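You operate a simulated robot arm through the tools that you are given. There is no shell and no other tool. Be economical: measure what you need, move in short steps, check, and stop when the job is done.

Carry out the task below with a simulated robot arm. There is one attempt and no reset: what you move stays moved.

TASK
Put the clamp pad labelled "soft" from the top of the kit table on the top of the work board and the clamp pad marked "hard" on the framed lens there.

It is judged by the outcome, as a careful person would: the job done as asked, and still so three seconds after it is handed in. It fails if anything else is knocked over, pushed out of place, dropped, spilled or broken.

THE ROBOT
A 7-joint arm with a two-finger parallel gripper, fixed in place. Base frame: the origin is at the foot of the arm, x ahead of it, y to its left, z up; the work surface is at about z = 0. Lengths are in mm, angles in degrees, forces in N, time in s.
With the tool pointing down near the work surface it reaches from about 240 to 620 mm from the base axis. Its first joint turns from -66.0 to 66.0 degrees. Payload 2.6 kg.
Tool frame: the origin (TCP) lies between the finger pads and is the grasp point; the fingertips stand 30 mm ahead of it; z points along the fingers, y is the line along which they close. The gripper opens to 94 mm. The fingers are 28 mm wide and 10 mm thick; the gripper's body (50 by 96 mm) begins 55 mm behind the TCP.
Orientation is that of the tool frame in the base frame, as a unit quaternion [x, y, z, w]. With the fingers straight down and closing along the base's y, the tool's x points along the base's -x, its y along +y and its z along -z.

THE INTERFACE
- The arm moves only by the tool drive_tool. Its arguments are lists of equal length, an entry for each row: "jaw": the opening, from 0 (shut) to 1 (fully open); "offset": the shift along the tool's x, y, z in units of 30 mm (1.0 is 30 mm), a list of three; "dr": the turn, a rotation vector about the tool's x, y, z in units of 4 degrees (1.0 is 4 degrees), a list of three. In form: {"jaw": [jaw, ...], "offset": [[dx, dy, dz], ...], "dr": [[rx, ry, rz], ...]}. A call has 1 to 10 rows; each row shifts and turns the commanded pose from where the row before left it, along the tool's axes as they then stand. A call with a number of a shift or a turn outside -1 to 1 is refused whole. A row lasts 0.2 s, in which the tool goes at most 50 mm and 8.6 degrees; a call with a longer step from one row to the next is refused whole, and so is a gripper value outside its range. A pose out of reach is approached as far as the arm can. The call stops where the force on the tool passes 40 N (or 10 N more than at its start, if that is more) or the arm is blocked; 0.2 s more then pass. The fingers move at their own pace (about 72 mm/s each) and stop on an object; they squeeze with about 44 N. The grip force told is the motor's: it shows also when the fingers shut on nothing. Time passes only in rows, and 0.2 s behind the last, so rows that do not move let the fingers close. It gives the time, the measured TCP pose, the force on the tool (base axes), the opening and the grip force at its end, in the units of the frame above (readings bear some noise), and new pictures: "views" is both (left out), scene, wrist or none.
- Cameras (640 x 400 px; columns grow to the right, rows downward): "scene" is fixed at [20.4, 428.4, 551.3]; the picture's right is [-0.86, -0.50, 0.00], its down [-0.35, 0.61, -0.71] and it looks along [0.36, -0.62, -0.70] (base axes); focal length 309 px, centre (320, 200). "wrist" rides on the gripper at [-37, 0, -58] in the tool frame; the picture's right is [0.00, -1.00, 0.00], its down [0.97, 0.00, -0.24] and it looks along [0.24, 0.00, 0.97] (tool axes); focal length 218 px, centre (320, 200).
- pixel_to_xyz(camera, pixels): there is no depth. For up to 12 entries [column, row, z] of the newest picture of that camera ("zoom" is the newest enlarged one), the place [x, y] in the base frame at which the ray of that pixel passes the height z, good to about 2 mm. No time passes.
- inspect(camera, box): a new picture of the part [left, top, right, bottom] of that camera's present view, enlarged. No time passes.
- finish_job(): hands the job in; it is judged then, once.

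Work in short steps. Measure before you move; look again where a grasp or a placing could have gone wrong, and mend it. You have 60 turns and 120 pictures in all, the two below and enlarged ones among them. Open the gripper and draw the arm clear of the work before you hand the job in, unless the task says otherwise; then end with one line.

The tools are called after "Request:" as a command line: name --argument value ..., lists and objects as JSON in quotes. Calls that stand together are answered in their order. drive_tool: Moves the arm, as the interface text tells. Its arguments: {"type":"object","properties":{"jaw":{"type":"array","items":{"type":"number"}},"offset":{"type":"array","items":{"type":"array","items":{"type":"number"}}},"dr":{"type":"array","items":{"type":"array","items":{"type":"number"}}},"views":{"type":"string","enum":["both","scene","wrist","none"]}},"required":["jaw","offset","dr"]} The other tools are called the same way: pixel_to_xyz (camera, pixels) gives the place at which the rays of pixels pass given heights; inspect (camera, box) takes an enlarged picture of a part of a camera's view; finish_job () hands the job in.

At the start:

```text
t: 0.0
ee_pos: [391.4, 86.6, 222.3]
orientation: [0.001, 1.0, 0.001, 0.0]
contact_force: [0.2, -0.4, -0.5]
width: 94.0
grip_force: 0.1
```

scene: 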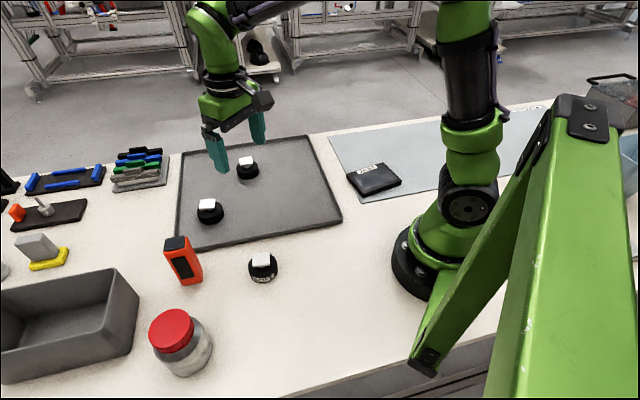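
wrist: 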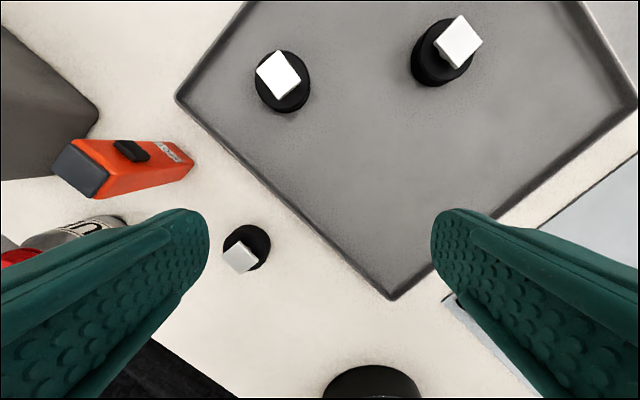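

The pictures show three black pads with white blocks, a dark tray, a light mat with a black flat object. I enlarge to read labels.

Request:
inspect --camera "scene" --box '[170, 130, 350, 290]'

Request:
inspect --camera "scene" --box '[320, 90, 560, 240]'

Request:
inspect --camera "wrist" --box '[200, 0, 520, 300]'

Request:
inspect --camera "scene" --box '[0, 130, 210, 280]'

```text
2.50 times, centred on (260, 210) of scene
```

zoom: 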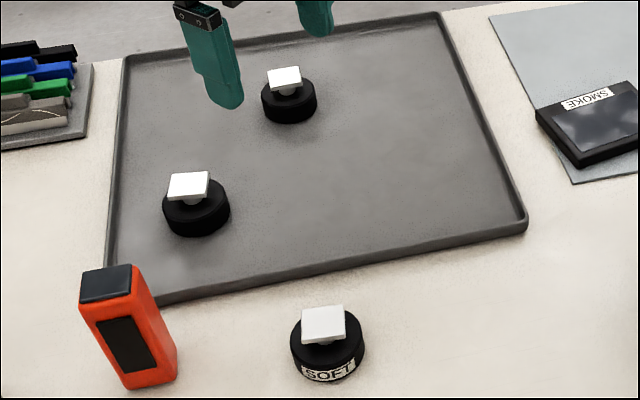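

```text
2.67 times, centred on (440, 165) of scene
```

zoom: 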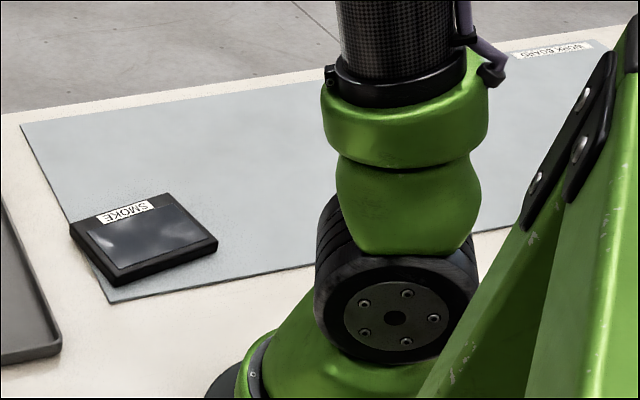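

```text
1.33 times, centred on (360, 150) of wrist
```

zoom: 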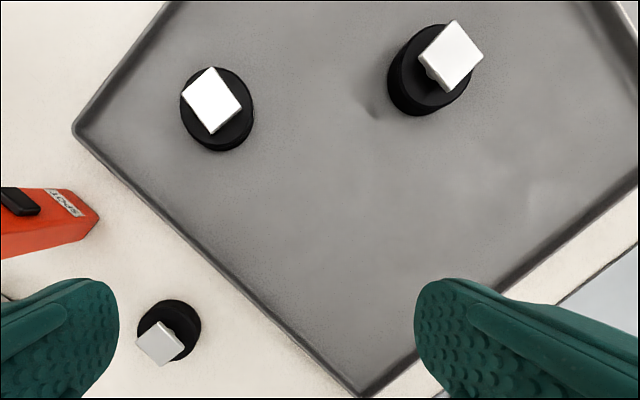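

```text
2.67 times, centred on (105, 205) of scene
```

zoom: 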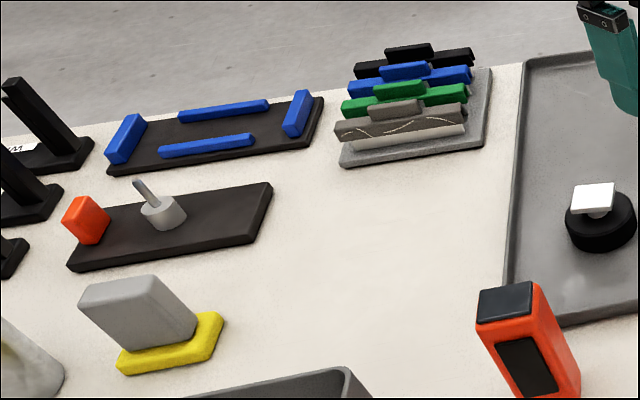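

The pad off the tray reads SOFT. The two on the tray show no label from here. I locate everything first.

Request:
pixel_to_xyz --camera "scene" --pixels '[[263, 278, 0], [262, 260, 35], [210, 218, 5], [208, 203, 35], [248, 174, 5], [248, 160, 35], [347, 180, 10], [361, 197, 10], [402, 180, 10], [380, 163, 10], [182, 250, 5], [342, 217, 5]]'

Request:
pixel_to_xyz --camera "wrist" --pixels '[[278, 75, 35], [282, 90, 10], [458, 42, 35], [438, 62, 10], [240, 257, 35], [247, 247, 10], [390, 298, 5], [180, 98, 5]]'

Request:
pixel_to_xyz --camera "scene" --pixels '[[328, 137, 0], [362, 202, 0], [545, 105, 0], [180, 155, 5], [310, 136, 5], [540, 160, 0]]'

```text
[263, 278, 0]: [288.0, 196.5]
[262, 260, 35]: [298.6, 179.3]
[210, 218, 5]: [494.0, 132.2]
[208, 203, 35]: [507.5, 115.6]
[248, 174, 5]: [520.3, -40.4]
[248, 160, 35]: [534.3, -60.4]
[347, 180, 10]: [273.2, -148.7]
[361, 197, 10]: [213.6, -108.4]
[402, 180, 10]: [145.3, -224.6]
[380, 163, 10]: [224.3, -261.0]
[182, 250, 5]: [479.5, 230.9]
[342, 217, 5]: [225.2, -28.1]
```

```text
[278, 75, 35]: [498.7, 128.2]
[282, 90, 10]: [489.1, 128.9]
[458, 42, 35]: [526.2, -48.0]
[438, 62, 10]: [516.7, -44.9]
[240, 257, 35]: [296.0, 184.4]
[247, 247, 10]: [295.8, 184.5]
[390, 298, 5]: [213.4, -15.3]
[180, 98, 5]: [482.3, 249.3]
```

```text
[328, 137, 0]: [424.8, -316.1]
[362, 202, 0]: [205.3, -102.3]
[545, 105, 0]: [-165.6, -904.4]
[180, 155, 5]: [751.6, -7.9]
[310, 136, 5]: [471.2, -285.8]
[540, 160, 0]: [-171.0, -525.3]
```

Pads: SOFT at about (293,185) off the tray, B (490,129) and C (518,-44) on the tray; the lens frame is centred near (214,-186). I go out and tilt the wrist camera to read the far sides of B, C and the tray.

Request:
drive_tool --jaw '[1, 1, 1, 1, 1, 1, 1, 1, 1, 1]' --offset '[[-0.86, -0.31, 0.2], [-0.86, -0.31, 0.2], [-0.86, -0.31, 0.2], [-0.86, -0.31, 0.2], [-0.86, -0.31, 0.2], [0, 0, 0], [0, 0, 0], [0, 0, 0], [0, 0, 0], [0, 0, 0]]' --dr '[[0, 0, 0], [0, 0, 0], [0, 0, 0], [0, 0, 0], [0, 0, 0], [0, 1, 0], [0, 1, 0], [0, 1, 0], [0, 1, 0], [0, 1, 0]]' --views "both"

```text
t: 2.2
ee_pos: [520.3, 40.0, 190.3]
orientation: [-0.001, 0.985, 0.0, -0.174]
contact_force: [0.5, 0.1, -0.1]
width: 93.9
grip_force: 0.1
```

scene: 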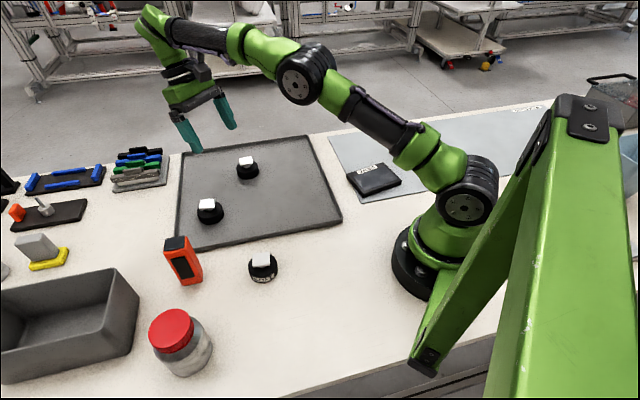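
wrist: 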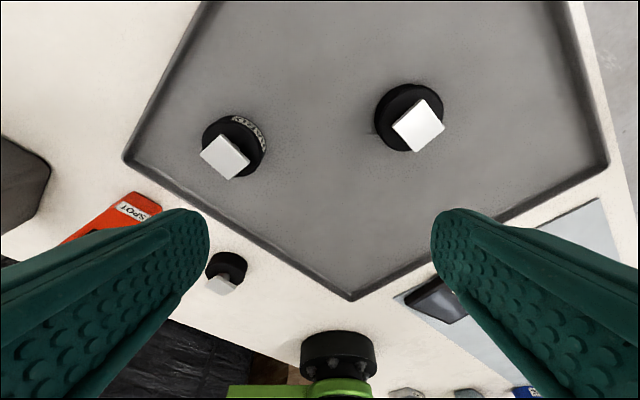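

Request:
inspect --camera "wrist" --box '[190, 90, 290, 190]'

Request:
inspect --camera "wrist" --box '[360, 70, 460, 170]'

Request:
inspect --camera "wrist" --box '[120, 0, 620, 310]'

```text
4.00 times, centred on (240, 140) of wrist
```

zoom: 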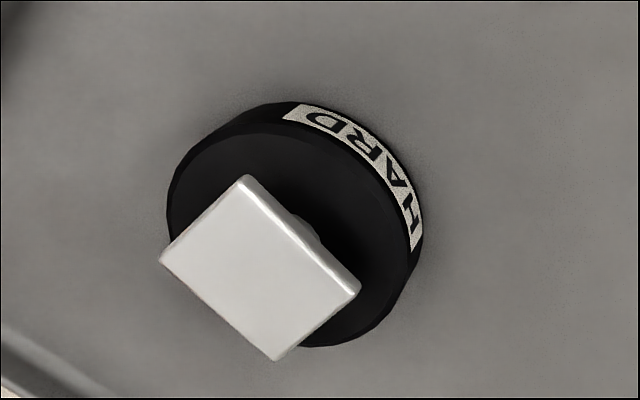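

```text
4.00 times, centred on (410, 120) of wrist
```

zoom: 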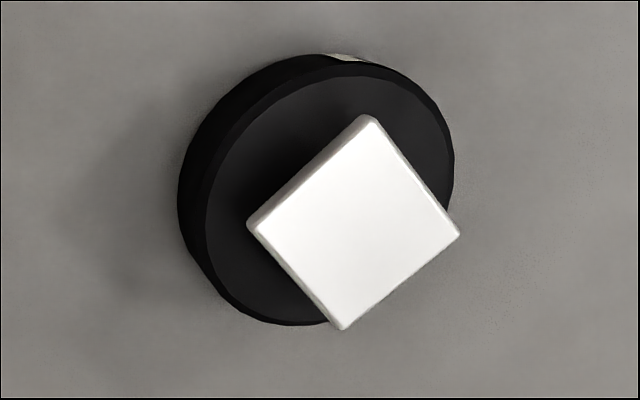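

```text
1.28 times, centred on (370, 155) of wrist
```

zoom: 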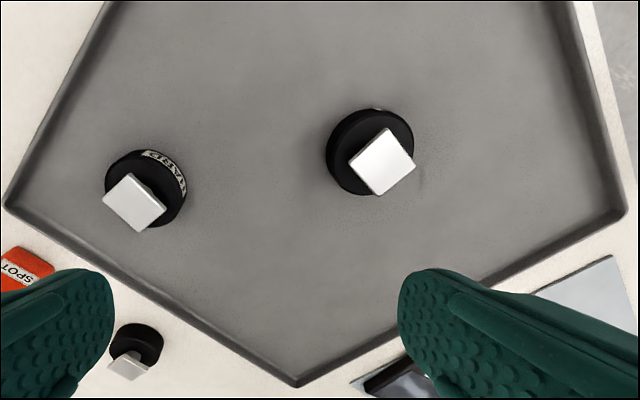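

B reads HARD. C has a label facing +x; I shift and tilt further to read it and to look for the tray's label.

Request:
drive_tool --jaw '[1, 1, 1, 1, 1]' --offset '[[-0.6, -1, 0], [-0.6, -1, 0], [-0.6, -1, 0], [0, 0, 0], [0, 0, 0]]' --dr '[[0, 1, 0], [0, 1, 0], [0, 1, 0], [0, 1, 0], [0, 1, 0]]' --views "wrist"

```text
t: 3.4
ee_pos: [477.9, -50.9, 146.2]
orientation: [-0.008, 0.946, -0.025, -0.323]
contact_force: [0.2, -0.7, 0.8]
width: 94.1
grip_force: 0.0
out of reach, approached as far as the arm can: row 1, 2, 3, 4, 5
```

wrist: 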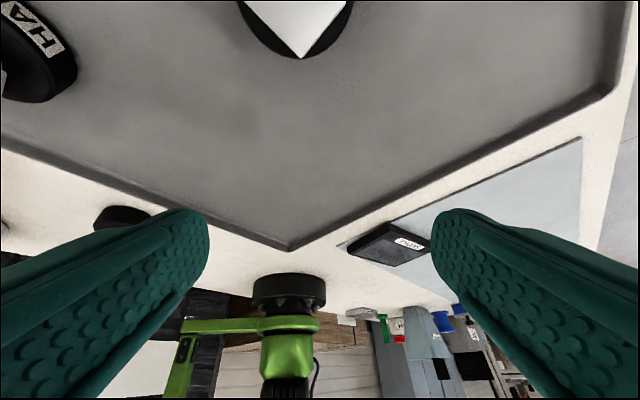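

Out of reach with that tilt. I undo the tilt while rising, and check the pose.

Request:
drive_tool --jaw '[1, 1, 1, 1, 1]' --offset '[[0, 0, -0.4], [0, 0, -0.4], [0, 0, -0.4], [0, 0, -0.4], [0, 0, 0]]' --dr '[[0, -1, 0], [0, -1, 0], [0, -1, 0], [0, -1, 0], [0, -1, 0]]' --views "none"

```text
t: 4.6
ee_pos: [503.9, -49.0, 185.8]
orientation: [-0.013, 0.988, -0.024, -0.154]
contact_force: [1.0, -0.1, 0.8]
width: 93.8
grip_force: 0.0
```

I yaw 40° about the vertical so the camera comes to C's +x/-y side, then go lower.

Request:
drive_tool --jaw '[1, 1, 1, 1, 1, 1, 1, 1, 1, 1]' --offset '[[0, 0, 0], [0, 0, 0], [0, 0, 0], [0, 0, 0], [0, 0, 0], [0, 0, 0], [0, 0, 0], [0, 0, 0], [0, 0, 0], [0, 0, 0]]' --dr '[[-0.31, 0, 0.95], [-0.31, 0, 0.95], [-0.31, 0, 0.95], [-0.31, 0, 0.95], [-0.31, 0, 0.95], [-0.31, 0, 0.95], [-0.31, 0, 0.95], [-0.31, 0, 0.95], [-0.31, 0, 0.95], [-0.31, 0, 0.95]]' --views "none"

Request:
drive_tool --jaw '[1, 1, 1, 1]' --offset '[[-0.6, 0.08, 0.4], [-0.6, 0.08, 0.4], [-0.6, 0.08, 0.4], [-0.6, 0.08, 0.4]]' --dr '[[0, 0, 0], [0, 0, 0], [0, 0, 0], [0, 0, 0]]' --views "wrist"

```text
t: 6.8
ee_pos: [502.2, -47.4, 186.9]
orientation: [0.327, 0.934, 0.033, -0.139]
contact_force: [-0.5, 0.0, -0.1]
width: 94.1
grip_force: 0.1
```

```text
t: 7.8
ee_pos: [550.8, -77.2, 120.6]
orientation: [0.325, 0.935, 0.032, -0.139]
contact_force: [-0.7, -1.1, 0.0]
width: 94.1
grip_force: 0.1
```

wrist: 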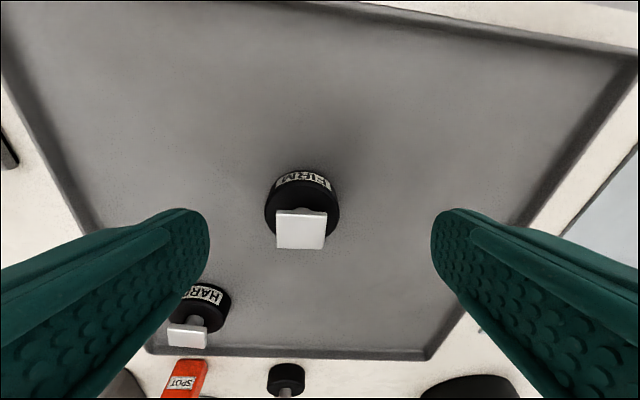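

C reads FIRM, so SOFT is the pad at (293,185) and HARD is B. I level the tool and rise, then go to view HARD from above.

Request:
drive_tool --jaw '[1, 1, 1, 1, 1]' --offset '[[0, 0, -0.6], [0, 0, -0.6], [0, 0, -0.6], [0, 0, -0.6], [0, 0, 0]]' --dr '[[0, -1, 0], [0, -1, 0], [0, -1, 0], [0, -1, 0], [0, -0.1, 0]]' --views "none"

```text
t: 9.0
ee_pos: [562.6, -82.4, 190.9]
orientation: [0.327, 0.945, -0.014, -0.004]
contact_force: [0.1, 1.1, 0.1]
width: 93.9
grip_force: 0.0
```

Request:
drive_tool --jaw '[1, 1, 1, 1, 1, 1, 1, 1, 1]' --offset '[[0, 0, 0], [0.78, 0.475, 0.17], [0.78, 0.475, 0.17], [0.78, 0.475, 0.17], [0.78, 0.475, 0.17], [0.78, 0.475, 0.17], [0.78, 0.475, 0.17], [0.78, 0.475, 0.17], [0.78, 0.475, 0.17]]' --dr '[[-0.42, 0, 0], [0, 0, 0], [0, 0, 0], [0, 0, 0], [0, 0, 0], [0, 0, 0], [0, 0, 0], [0, 0, 0], [0, 0, 0]]' --views "both"

```text
t: 11.0
ee_pos: [484.1, 120.9, 146.9]
orientation: [0.327, 0.945, 0.0, 0.001]
contact_force: [0.3, 0.2, -0.3]
width: 93.9
grip_force: 0.0
```

scene: 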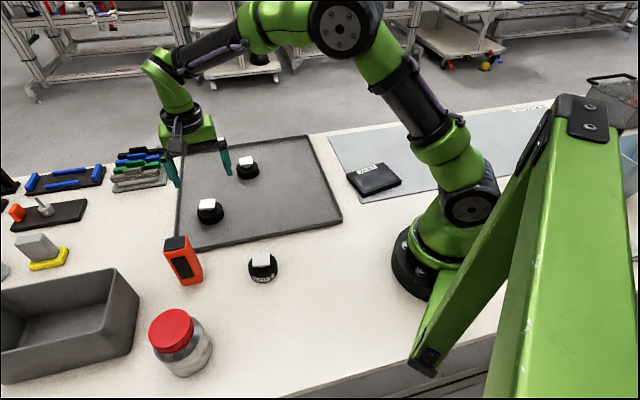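
wrist: 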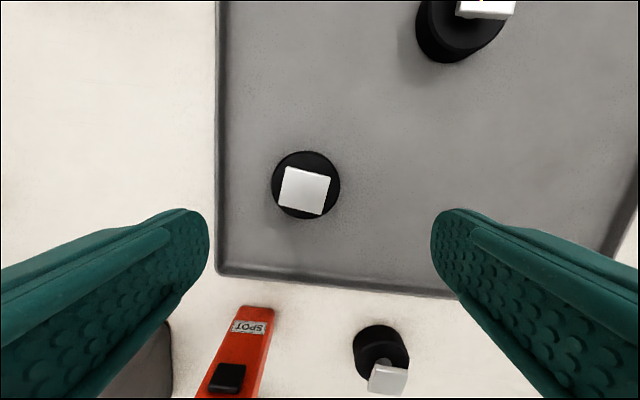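

HARD's knob is at wrist (304,191) and scene (207,204). I measure its position and the frame's.

Request:
inspect --camera "wrist" --box '[250, 130, 360, 240]'

Request:
pixel_to_xyz --camera "wrist" --pixels '[[304, 191, 30], [304, 191, 40], [304, 191, 50], [306, 185, 10], [306, 185, 20], [384, 378, 40], [381, 347, 15]]'

Request:
inspect --camera "scene" --box '[180, 180, 240, 240]'

Request:
pixel_to_xyz --camera "scene" --pixels '[[207, 204, 30], [207, 204, 40], [207, 204, 50]]'

```text
3.64 times, centred on (305, 185) of wrist
```

zoom: 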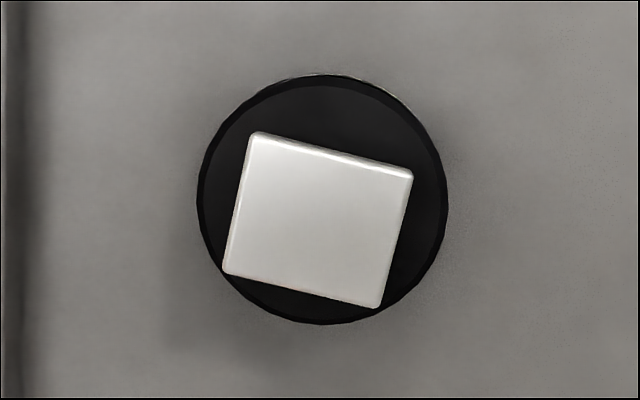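

```text
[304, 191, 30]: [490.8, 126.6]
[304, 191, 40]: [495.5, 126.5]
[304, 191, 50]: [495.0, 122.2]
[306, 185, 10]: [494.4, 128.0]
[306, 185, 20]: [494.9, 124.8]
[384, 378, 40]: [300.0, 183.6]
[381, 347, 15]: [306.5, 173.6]
```

```text
6.67 times, centred on (210, 210) of scene
```

zoom: 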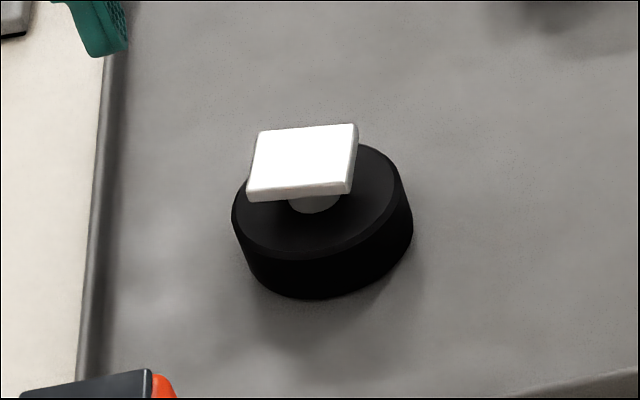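

```text
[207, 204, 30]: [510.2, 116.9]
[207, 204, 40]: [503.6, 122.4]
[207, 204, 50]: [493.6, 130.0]
```

Knob plate is about 32 mm at z≈48, centre (495,127), turned 13° from the tool; disc top ≈ 23. I align, and descend part way to check.

Request:
drive_tool --jaw '[1, 1, 1, 1, 1, 1, 1]' --offset '[[-0.158, 0.37, 0], [0, 0, 0], [0, 0, 0], [0, 0, 0.3], [0, 0, 0.6], [0, 0, 0.6], [0, 0, 0.4]]' --dr '[[0, 0, 0], [0, 0, 1], [0, 0, 1], [0, 0, 1], [0, 0, 0.3], [0, 0, 0], [0, 0, 0]]' --views "both"

```text
t: 12.6
ee_pos: [495.6, 127.0, 94.1]
orientation: [0.433, 0.901, -0.002, 0.0]
contact_force: [0.6, 0.1, -0.3]
width: 93.8
grip_force: 0.1
```

scene: 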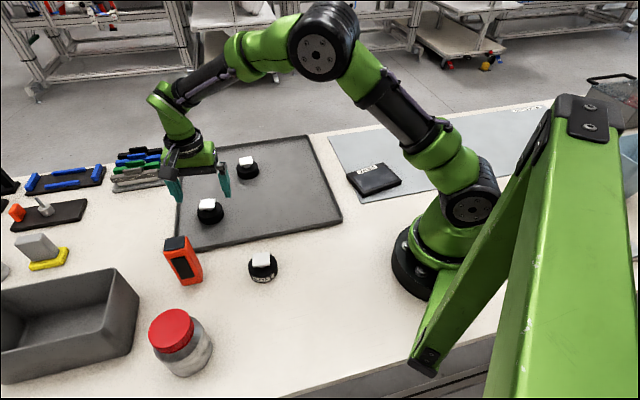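
wrist: 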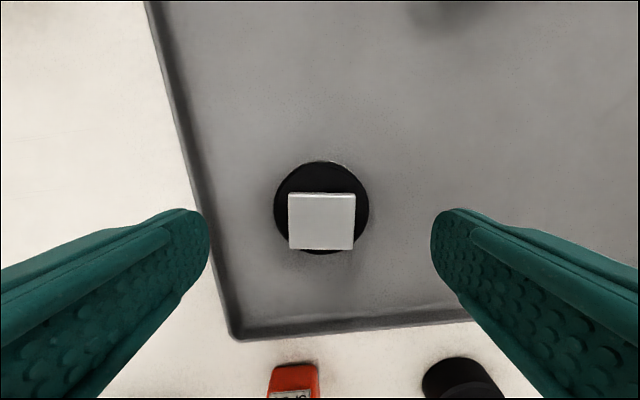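

Aligned and centred (knob at (321,221)). Descend to z≈58 and close.

Request:
drive_tool --jaw '[1, 1, 1, 1]' --offset '[[0, 0, 0.4], [0, 0, 0.4], [0, 0, 0.4], [0, 0, 0]]' --dr '[[0, 0, 0], [0, 0, 0], [0, 0, 0], [0, 0, 0]]' --views "wrist"

Request:
inspect --camera "scene" --box '[160, 140, 260, 240]'

```text
t: 13.6
ee_pos: [496.2, 125.4, 56.5]
orientation: [0.433, 0.901, -0.002, 0.001]
contact_force: [0.0, 0.0, -1.1]
width: 93.8
grip_force: 0.0
```

wrist: 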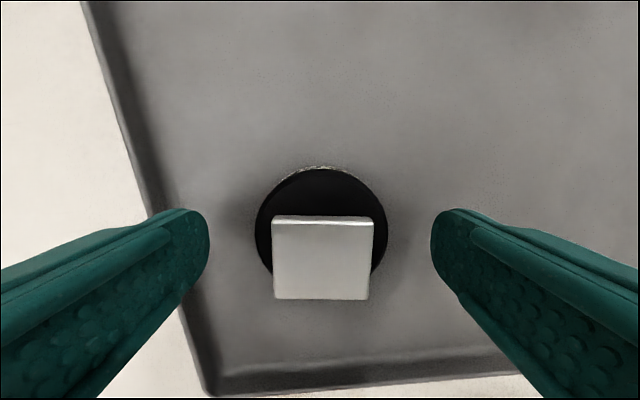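

```text
4.00 times, centred on (210, 190) of scene
```

zoom: 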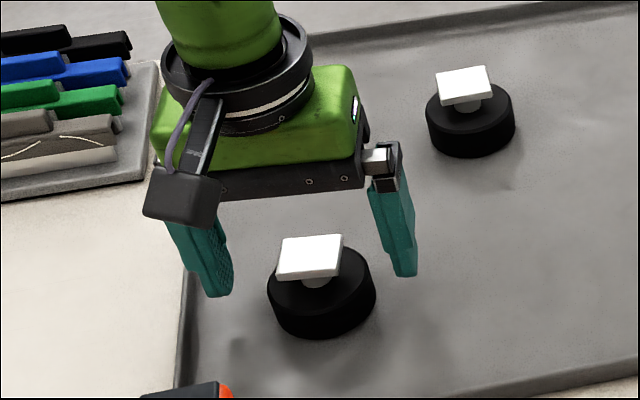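

Request:
drive_tool --jaw '[1, 0.5, 0.3, 0.2, 0, 0, 0]' --offset '[[0, 0, -0.08], [0, 0, 0], [0, 0, 0], [0, 0, 0], [0, 0, 0], [0, 0, 0], [0, 0, 0]]' --dr '[[0, 0, 0], [0, 0, 0], [0, 0, 0], [0, 0, 0], [0, 0, 0], [0, 0, 0], [0, 0, 0]]' --views "wrist"

Request:
inspect --camera "scene" --box '[160, 140, 260, 240]'

```text
t: 15.2
ee_pos: [497.4, 127.0, 58.7]
orientation: [0.433, 0.901, 0.0, 0.001]
contact_force: [0.3, -0.8, 2.8]
width: 33.1
grip_force: 44.3
```

wrist: 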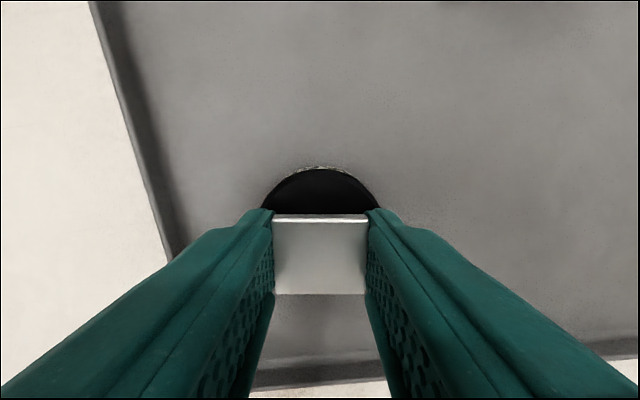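

```text
4.00 times, centred on (210, 190) of scene
```

zoom: 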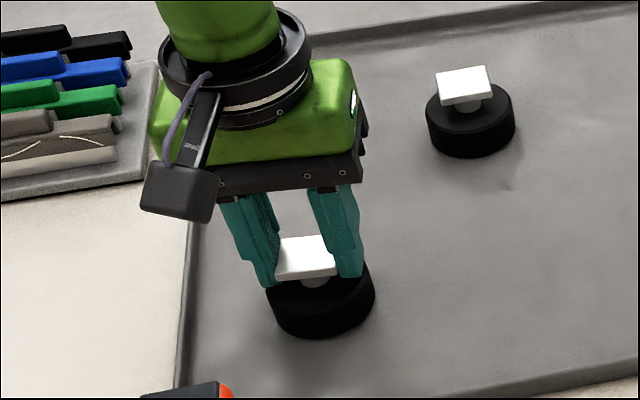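

HARD is gripped (width 33). I lift it, and inspect the lens frame in the scene.

Request:
drive_tool --jaw '[0, 0, 0, 0, 0]' --offset '[[0, 0, -0.3], [0, 0, -0.8], [0, 0, -1], [0, 0, -1], [0, 0, -0.8]]' --dr '[[0, 0, 0], [0, 0, 0], [0, 0, 0], [0, 0, 0], [0, 0, 0]]' --views "wrist"

Request:
inspect --camera "scene" --box '[335, 150, 415, 210]'

Request:
pixel_to_xyz --camera "zoom" --pixels '[[320, 200, 10], [320, 200, 0]]'

```text
t: 16.4
ee_pos: [498.8, 127.5, 175.9]
orientation: [0.434, 0.901, 0.0, 0.002]
contact_force: [0.0, 0.5, -1.0]
width: 32.8
grip_force: 43.2
```

wrist: 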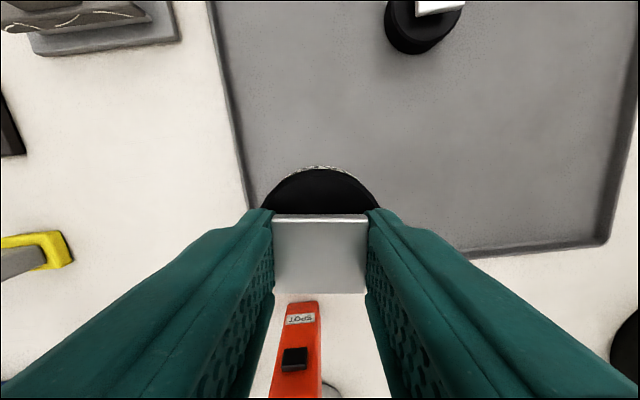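

```text
6.67 times, centred on (375, 180) of scene
```

zoom: 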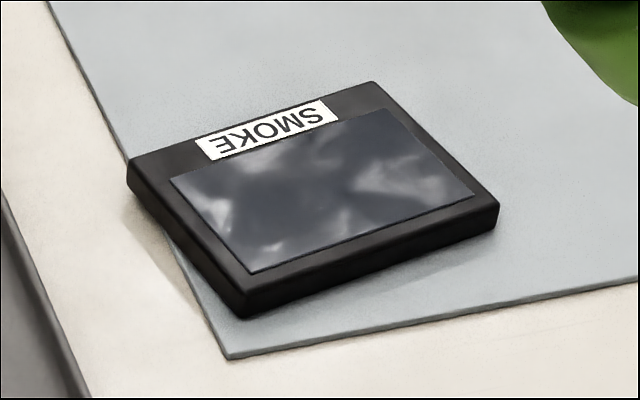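

```text
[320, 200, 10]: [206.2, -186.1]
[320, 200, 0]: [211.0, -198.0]
```

Request:
pixel_to_xyz --camera "zoom" --pixels '[[170, 178, 18], [380, 108, 18], [475, 193, 18], [252, 270, 18], [127, 163, 18], [372, 82, 18], [500, 205, 18], [240, 290, 18], [320, 190, 18]]'

```text
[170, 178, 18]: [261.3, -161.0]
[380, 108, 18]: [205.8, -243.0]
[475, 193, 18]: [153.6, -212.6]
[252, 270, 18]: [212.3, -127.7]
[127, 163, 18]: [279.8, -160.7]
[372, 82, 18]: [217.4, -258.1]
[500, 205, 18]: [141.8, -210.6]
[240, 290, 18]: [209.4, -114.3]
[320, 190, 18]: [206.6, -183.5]
```

Glass centre is about (208,-186), top ≈ z 18. I carry HARD towards it at z≈176.

Request:
drive_tool --jaw '[0, 0, 0, 0, 0, 0, 0, 0, 0, 0]' --offset '[[-0.1, -0.6, 0], [-0.14, -0.94, 0], [-0.14, -0.94, 0], [-0.14, -0.94, 0], [-0.14, -0.94, 0], [-0.14, -0.94, 0], [-0.14, -0.94, 0], [-0.14, -0.94, 0], [-0.14, -0.94, 0], [-0.14, -0.94, 0]]' --dr '[[0, 0, 0], [0, 0, 0], [0, 0, 0], [0, 0, 0], [0, 0, 0], [0, 0, 0], [0, 0, 0], [0, 0, 0], [0, 0, 0], [0, 0, 0]]' --views "none"

Request:
drive_tool --jaw '[0, 0, 0, 0, 0, 0]' --offset '[[-0.14, -0.94, 0], [-0.14, -0.94, 0], [-0.14, -0.94, 0], [-0.14, -0.94, 0], [-0.14, -0.94, 0], [-0.06, -0.34, 0.5]]' --dr '[[0, 0, 0], [0, 0, 0], [0, 0, 0], [0, 0, 0], [0, 0, 0], [0, 0, 0]]' --views "both"

```text
t: 18.6
ee_pos: [311.0, -78.2, 174.3]
orientation: [0.434, 0.901, -0.001, 0.0]
contact_force: [0.3, 0.0, -0.8]
width: 32.9
grip_force: 43.2
```

```text
t: 20.0
ee_pos: [203.0, -187.4, 160.8]
orientation: [0.434, 0.901, -0.001, 0.001]
contact_force: [0.1, 0.2, -0.4]
width: 33.0
grip_force: 44.4
```

scene: 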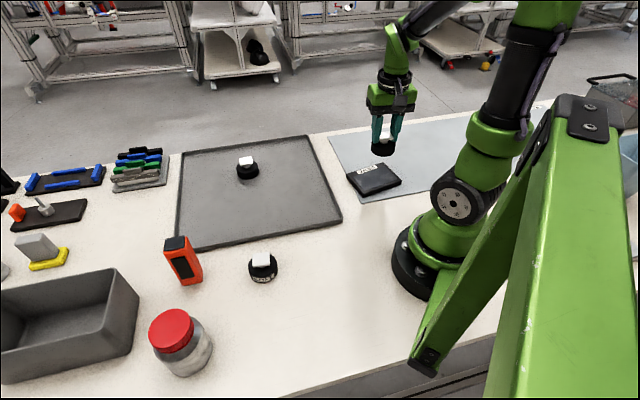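
wrist: 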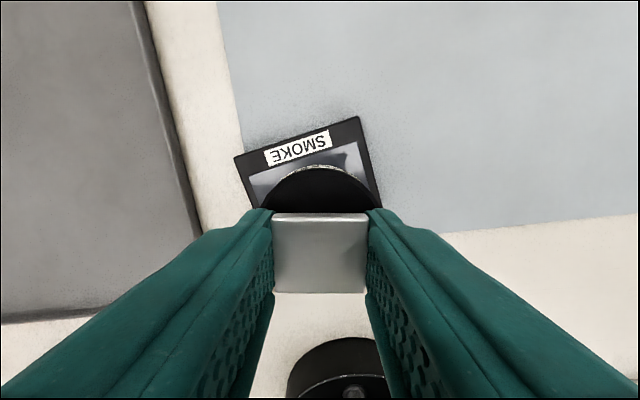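

The frame's far edge shows at (235,157)-(358,117) in the wrist view. I check its coordinates against the earlier measure.

Request:
pixel_to_xyz --camera "wrist" --pixels '[[235, 157, 18], [358, 117, 18], [249, 177, 18], [356, 141, 18], [296, 137, 18], [382, 205, 18]]'

Request:
inspect --camera "scene" --box '[335, 110, 425, 210]'

```text
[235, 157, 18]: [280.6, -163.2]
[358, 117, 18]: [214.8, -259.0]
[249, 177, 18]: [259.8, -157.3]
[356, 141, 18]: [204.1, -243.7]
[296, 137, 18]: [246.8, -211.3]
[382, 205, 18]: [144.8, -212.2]
```

```text
4.00 times, centred on (380, 160) of scene
```

zoom: 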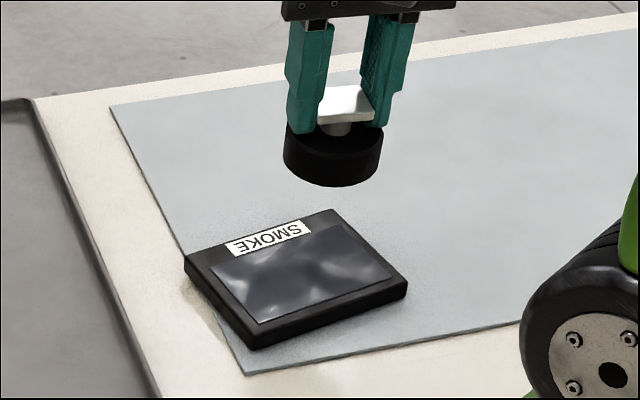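

Both measures agree. I shift to (210,-186) and descend to ≈ 92.

Request:
drive_tool --jaw '[0, 0, 0, 0, 0]' --offset '[[-0.12, 0.2, 0], [0, 0, 0.6], [0, 0, 0.6], [0, 0, 0.6], [0, 0, 0.45]]' --dr '[[0, 0, 0], [0, 0, 0], [0, 0, 0], [0, 0, 0], [0, 0, 0]]' --views "wrist"

Request:
inspect --camera "scene" --box '[335, 110, 425, 210]'

```text
t: 21.2
ee_pos: [214.5, -188.0, 93.9]
orientation: [0.433, 0.901, -0.001, 0.001]
contact_force: [-0.1, 0.3, -1.6]
width: 32.8
grip_force: 43.4
```

wrist: 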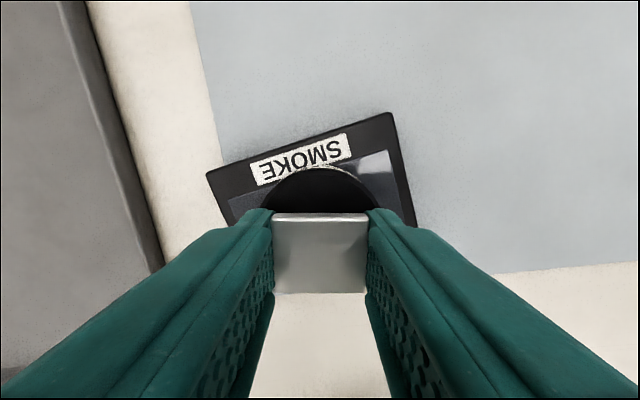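

```text
4.00 times, centred on (380, 160) of scene
```

zoom: 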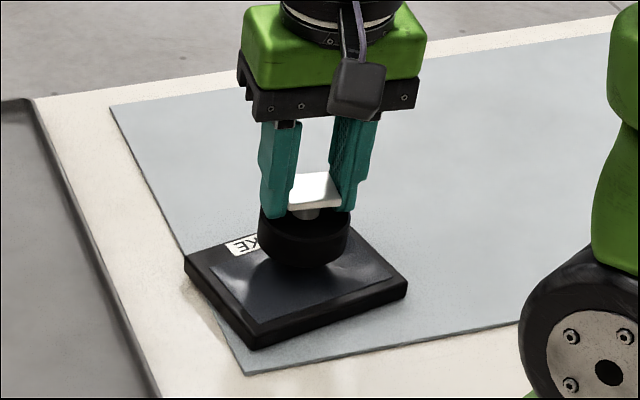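

Request:
drive_tool --jaw '[0, 0, 0, 0]' --offset '[[0.11, -0.04, 0], [0, 0, 0.2], [0, 0, 0.2], [0, 0, 0.1]]' --dr '[[0, 0, 0], [0, 0, 0], [0, 0, 0], [0, 0, 0]]' --views "none"

Request:
inspect --camera "scene" --box '[335, 140, 415, 200]'

```text
t: 22.2
ee_pos: [210.4, -184.5, 78.2]
orientation: [0.433, 0.901, -0.002, 0.001]
contact_force: [0.3, 0.1, -0.4]
width: 32.9
grip_force: 44.3
```

```text
6.67 times, centred on (375, 170) of scene
```

zoom: 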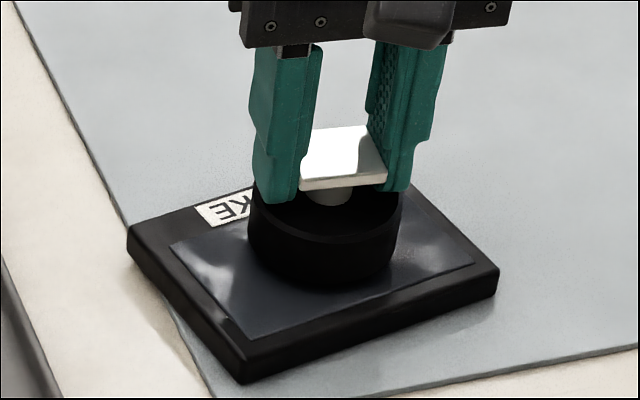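

Close to contact. I lower in 1 mm steps watching the force.

Request:
drive_tool --jaw '[0, 0, 0]' --offset '[[0, 0, 0.04], [0, 0, 0.04], [0, 0, 0.03]]' --dr '[[0, 0, 0], [0, 0, 0], [0, 0, 0]]' --views "none"

Request:
inspect --camera "scene" --box '[335, 140, 415, 200]'

```text
t: 23.0
ee_pos: [209.8, -184.2, 76.0]
orientation: [0.433, 0.901, -0.001, 0.001]
contact_force: [-0.1, 0.0, -0.9]
width: 32.9
grip_force: 44.1
```

```text
6.67 times, centred on (375, 170) of scene
```

zoom: 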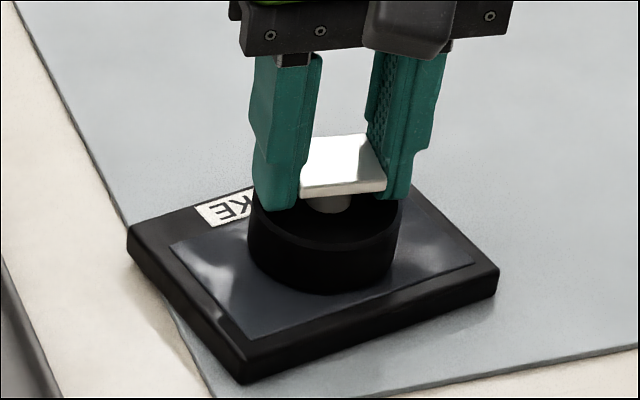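

Request:
drive_tool --jaw '[0, 0]' --offset '[[0, 0, 0.04], [0, 0, 0.03]]' --dr '[[0, 0, 0], [0, 0, 0]]' --views "none"

Request:
drive_tool --jaw '[0]' --offset '[[0, 0, 0.04]]' --dr '[[0, 0, 0]]' --views "none"

```text
t: 23.6
ee_pos: [211.2, -184.7, 74.0]
orientation: [0.435, 0.901, -0.001, 0.001]
contact_force: [-4.9, 6.3, 28.4]
width: 32.9
grip_force: 43.3
```

```text
t: 24.0
ee_pos: [211.1, -184.9, 74.5]
orientation: [0.432, 0.902, -0.002, 0.003]
contact_force: [1.1, 3.8, 34.5]
width: 32.8
grip_force: 44.0
```

Contact (34 N). I ease back 1.5 mm and release gently.

Request:
drive_tool --jaw '[0, 0, 0.45, 0.55, 0.6]' --offset '[[0, 0, -0.04], [0, 0, -0.015], [0, 0, 0], [0, 0, 0], [0, 0, 0]]' --dr '[[0, 0, 0], [0, 0, 0], [0, 0, 0], [0, 0, 0], [0, 0, 0]]' --views "wrist"

Request:
inspect --camera "scene" --box '[335, 140, 415, 200]'

```text
t: 25.2
ee_pos: [208.6, -182.3, 74.4]
orientation: [0.434, 0.901, -0.001, 0.0]
contact_force: [-1.3, -0.3, 16.0]
width: 49.5
grip_force: 0.1
```

wrist: 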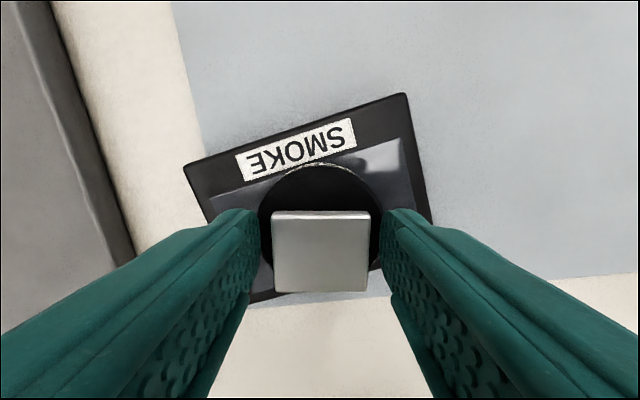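

```text
6.67 times, centred on (375, 170) of scene
```

zoom: 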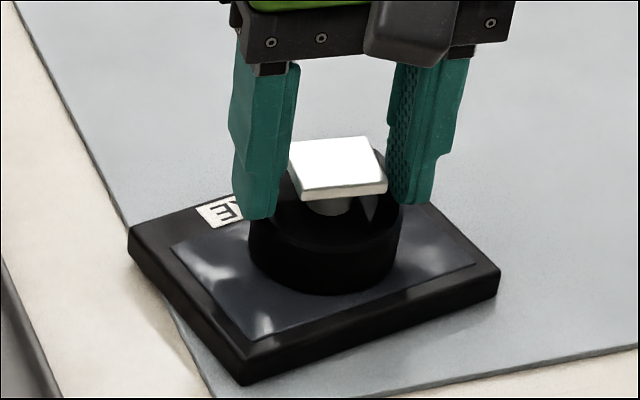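

Still 16 N: the tips lean on the disc top. I rise straight up, opening on the way.

Request:
drive_tool --jaw '[0.6, 0.6, 0.8, 1, 1, 1]' --offset '[[0, 0, -0.15], [0, 0, -0.3], [0, 0, -0.7], [0, 0, -1], [0, 0, -1], [0, 0, -0.3]]' --dr '[[0, 0, 0], [0, 0, 0], [0, 0, 0], [0, 0, 0], [0, 0, 0], [0, 0, 0]]' --views "wrist"

Request:
inspect --camera "scene" --box '[335, 140, 415, 200]'

```text
t: 26.6
ee_pos: [212.1, -182.6, 176.4]
orientation: [0.434, 0.901, 0.0, 0.0]
contact_force: [0.2, 0.0, -0.2]
width: 94.0
grip_force: 0.0
```

wrist: 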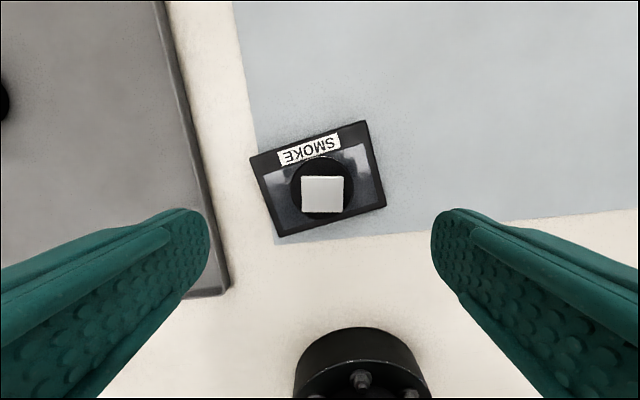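

```text
6.67 times, centred on (375, 170) of scene
```

zoom: 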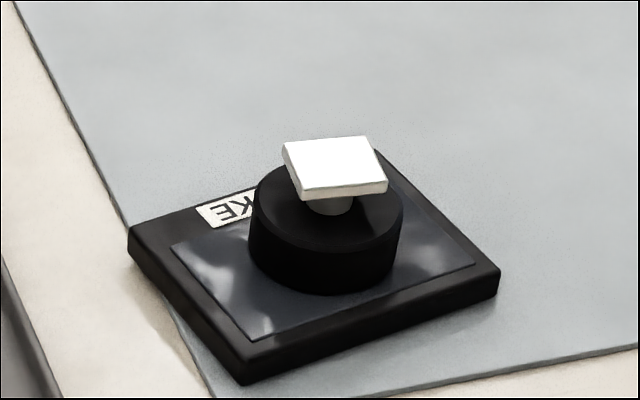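

HARD rests well on the lens. Next I go by way of (320,0) to above SOFT.

Request:
drive_tool --jaw '[1, 1, 1, 1, 1, 1, 1, 1]' --offset '[[0.314, 0.827, 0], [0.314, 0.827, 0], [0.314, 0.827, 0], [0.314, 0.827, 0], [0.314, 0.827, 0], [0.314, 0.827, 0], [0.314, 0.827, 0], [0.314, 0.827, 0]]' --dr '[[0, 0, 0], [0, 0, 0], [0, 0, 0], [0, 0, 0], [0, 0, 0], [0, 0, 0], [0, 0, 0], [0, 0, 0]]' --views "none"

Request:
drive_tool --jaw '[1, 1, 1, 1, 1, 1, 1]' --offset '[[0.886, 0.494, 0], [0.886, 0.494, 0], [0.886, 0.494, 0], [0.886, 0.494, 0], [0.886, 0.494, 0], [0.886, 0.494, 0], [0, 0, 0.8]]' --dr '[[0, 0, 0], [0, 0, 0], [0, 0, 0], [0, 0, 0], [0, 0, 0], [0, 0, 0], [0, 0, 0]]' --views "both"

```text
t: 28.4
ee_pos: [317.2, -2.7, 175.9]
orientation: [0.434, 0.901, 0.0, 0.001]
contact_force: [-0.4, 0.4, -1.1]
width: 93.7
grip_force: 0.1
```

```text
t: 30.0
ee_pos: [287.6, 180.5, 155.4]
orientation: [0.433, 0.901, 0.0, 0.001]
contact_force: [0.2, 0.5, 0.5]
width: 94.1
grip_force: 0.1
```

scene: 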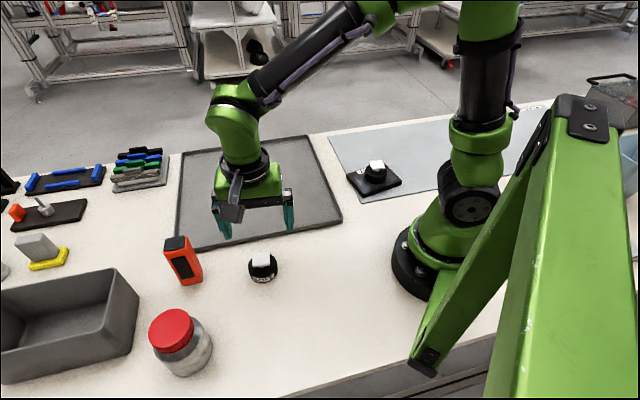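
wrist: 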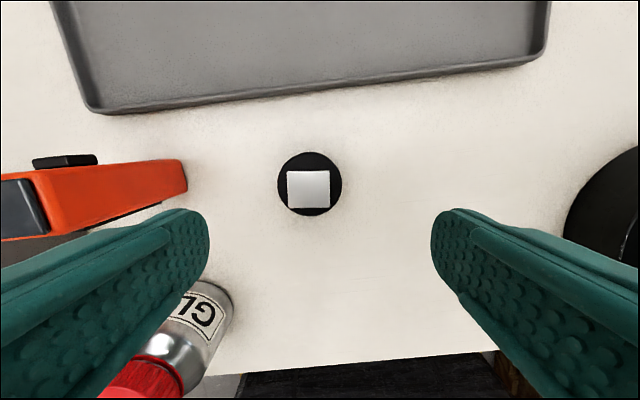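

SOFT is nearly aligned with the tool, knob at wrist (309,189). I measure it and the nearby jar and orange device.

Request:
inspect --camera "wrist" --box '[255, 130, 365, 240]'

Request:
pixel_to_xyz --camera "wrist" --pixels '[[309, 189, 46], [310, 184, 20], [310, 186, 10], [233, 300, 0], [233, 300, 40], [187, 180, 20], [160, 365, 70]]'

Request:
pixel_to_xyz --camera "scene" --pixels '[[261, 260, 46], [210, 350, 10], [170, 330, 80], [202, 280, 5]]'

```text
3.64 times, centred on (310, 185) of wrist
```

zoom: 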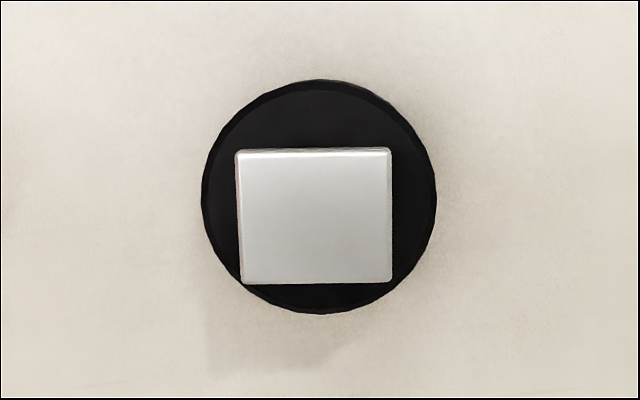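

```text
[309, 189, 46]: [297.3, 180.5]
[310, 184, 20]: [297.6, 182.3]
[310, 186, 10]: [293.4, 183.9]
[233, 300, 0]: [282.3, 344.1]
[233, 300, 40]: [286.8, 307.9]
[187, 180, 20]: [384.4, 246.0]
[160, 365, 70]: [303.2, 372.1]
```

```text
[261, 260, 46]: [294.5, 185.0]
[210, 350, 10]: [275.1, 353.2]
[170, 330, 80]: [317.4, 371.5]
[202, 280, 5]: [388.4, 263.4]
```

Aligned; centre (296,182.5), neighbours are clear. I centre and descend to ≈ 75.

Request:
drive_tool --jaw '[1, 1, 1, 1, 1, 1]' --offset '[[-0.12, 0.26, 0], [0, 0, 0.7], [0, 0, 0.8], [0, 0, 0.8], [0, 0, 0.37], [0, 0, 0]]' --dr '[[0, 0, 0], [0, 0, 0], [0, 0, 0], [0, 0, 0], [0, 0, 0], [0, 0, 0]]' --views "wrist"

Request:
inspect --camera "scene" --box '[210, 200, 310, 300]'

```text
t: 31.4
ee_pos: [297.7, 183.3, 74.5]
orientation: [0.434, 0.901, -0.001, 0.0]
contact_force: [0.7, -0.3, 0.1]
width: 94.0
grip_force: 0.1
```

wrist: 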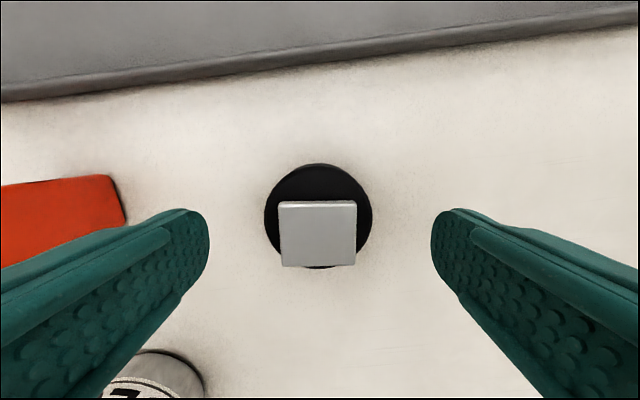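

```text
4.00 times, centred on (260, 250) of scene
```

zoom: 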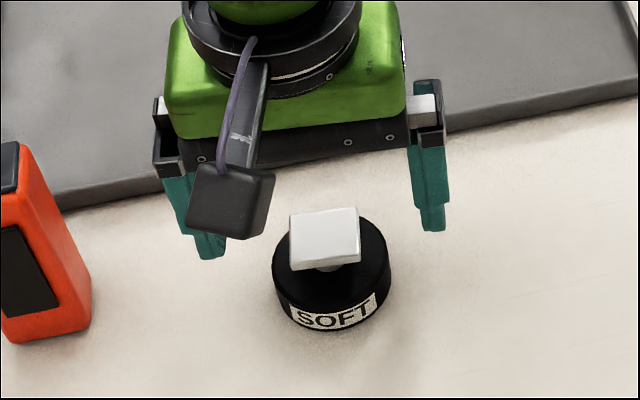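

Centred. Descend to ≈ 59 and close.

Request:
drive_tool --jaw '[1, 1, 0.6, 0.4, 0.2, 0, 0, 0]' --offset '[[0, 0, 0.3], [0, 0, 0.22], [0, 0, 0], [0, 0, 0], [0, 0, 0], [0, 0, 0], [0, 0, 0], [0, 0, 0]]' --dr '[[0, 0, 0], [0, 0, 0], [0, 0, 0], [0, 0, 0], [0, 0, 0], [0, 0, 0], [0, 0, 0], [0, 0, 0]]' --views "none"

Request:
inspect --camera "scene" --box '[210, 200, 310, 300]'

```text
t: 33.2
ee_pos: [296.7, 181.7, 57.6]
orientation: [0.434, 0.901, -0.001, 0.001]
contact_force: [-0.2, -0.5, -0.3]
width: 32.8
grip_force: 43.8
```

```text
4.00 times, centred on (260, 250) of scene
```

zoom: 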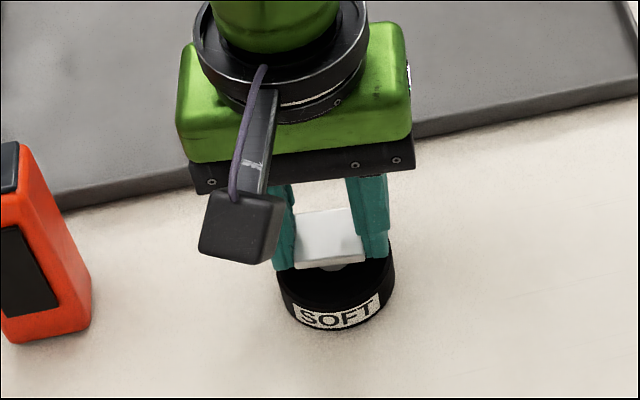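

SOFT gripped (32.8 mm). Lift and carry.

Request:
drive_tool --jaw '[0, 0, 0, 0, 0]' --offset '[[0, 0, -0.3], [0, 0, -0.8], [0, 0, -1], [0, 0, -1], [0, 0, -0.8]]' --dr '[[0, 0, 0], [0, 0, 0], [0, 0, 0], [0, 0, 0], [0, 0, 0]]' --views "wrist"

Request:
drive_tool --jaw '[0, 0, 0, 0, 0, 0, 0, 0]' --offset '[[-0.77, -0.385, 0], [-0.77, -0.385, 0], [-0.77, -0.385, 0], [-0.77, -0.385, 0], [-0.77, -0.385, 0], [-0.77, -0.385, 0], [-0.77, -0.385, 0], [-0.77, -0.385, 0]]' --dr '[[0, 0, 0], [0, 0, 0], [0, 0, 0], [0, 0, 0], [0, 0, 0], [0, 0, 0], [0, 0, 0], [0, 0, 0]]' --views "none"

Request:
drive_tool --jaw '[0, 0, 0, 0, 0, 0, 0, 0, 0]' --offset '[[-0.706, -0.82, 0], [-0.706, -0.82, 0], [-0.706, -0.82, 0], [-0.706, -0.82, 0], [-0.706, -0.82, 0], [-0.706, -0.82, 0], [-0.706, -0.82, 0], [-0.706, -0.82, 0], [-0.706, -0.82, 0]]' --dr '[[0, 0, 0], [0, 0, 0], [0, 0, 0], [0, 0, 0], [0, 0, 0], [0, 0, 0], [0, 0, 0], [0, 0, 0], [0, 0, 0]]' --views "both"

```text
t: 34.4
ee_pos: [294.4, 180.9, 174.4]
orientation: [0.434, 0.901, -0.001, 0.001]
contact_force: [-0.6, 0.5, -0.1]
width: 32.8
grip_force: 43.9
```

wrist: 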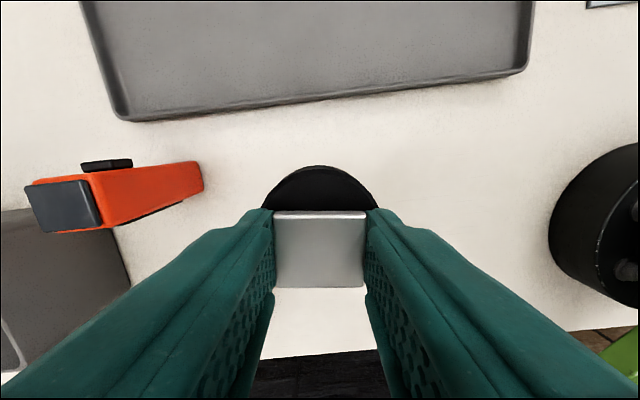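

```text
t: 36.2
ee_pos: [341.2, -21.8, 173.3]
orientation: [0.434, 0.901, 0.0, 0.0]
contact_force: [1.0, 0.1, -0.3]
width: 32.9
grip_force: 43.6
```

```text
t: 38.2
ee_pos: [282.4, -307.4, 175.2]
orientation: [0.433, 0.901, -0.001, 0.001]
contact_force: [0.3, -0.6, -0.8]
width: 32.8
grip_force: 44.3
```

scene: 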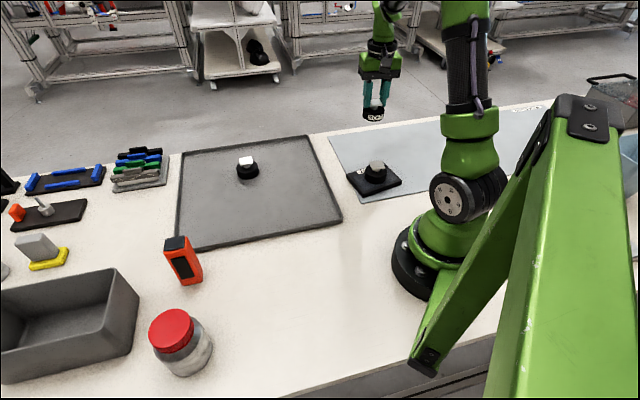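
wrist: 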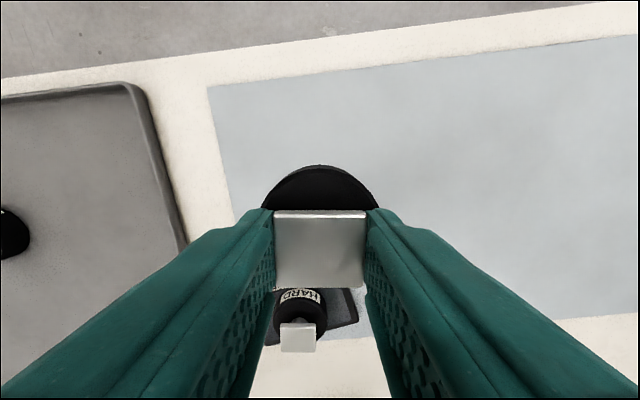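

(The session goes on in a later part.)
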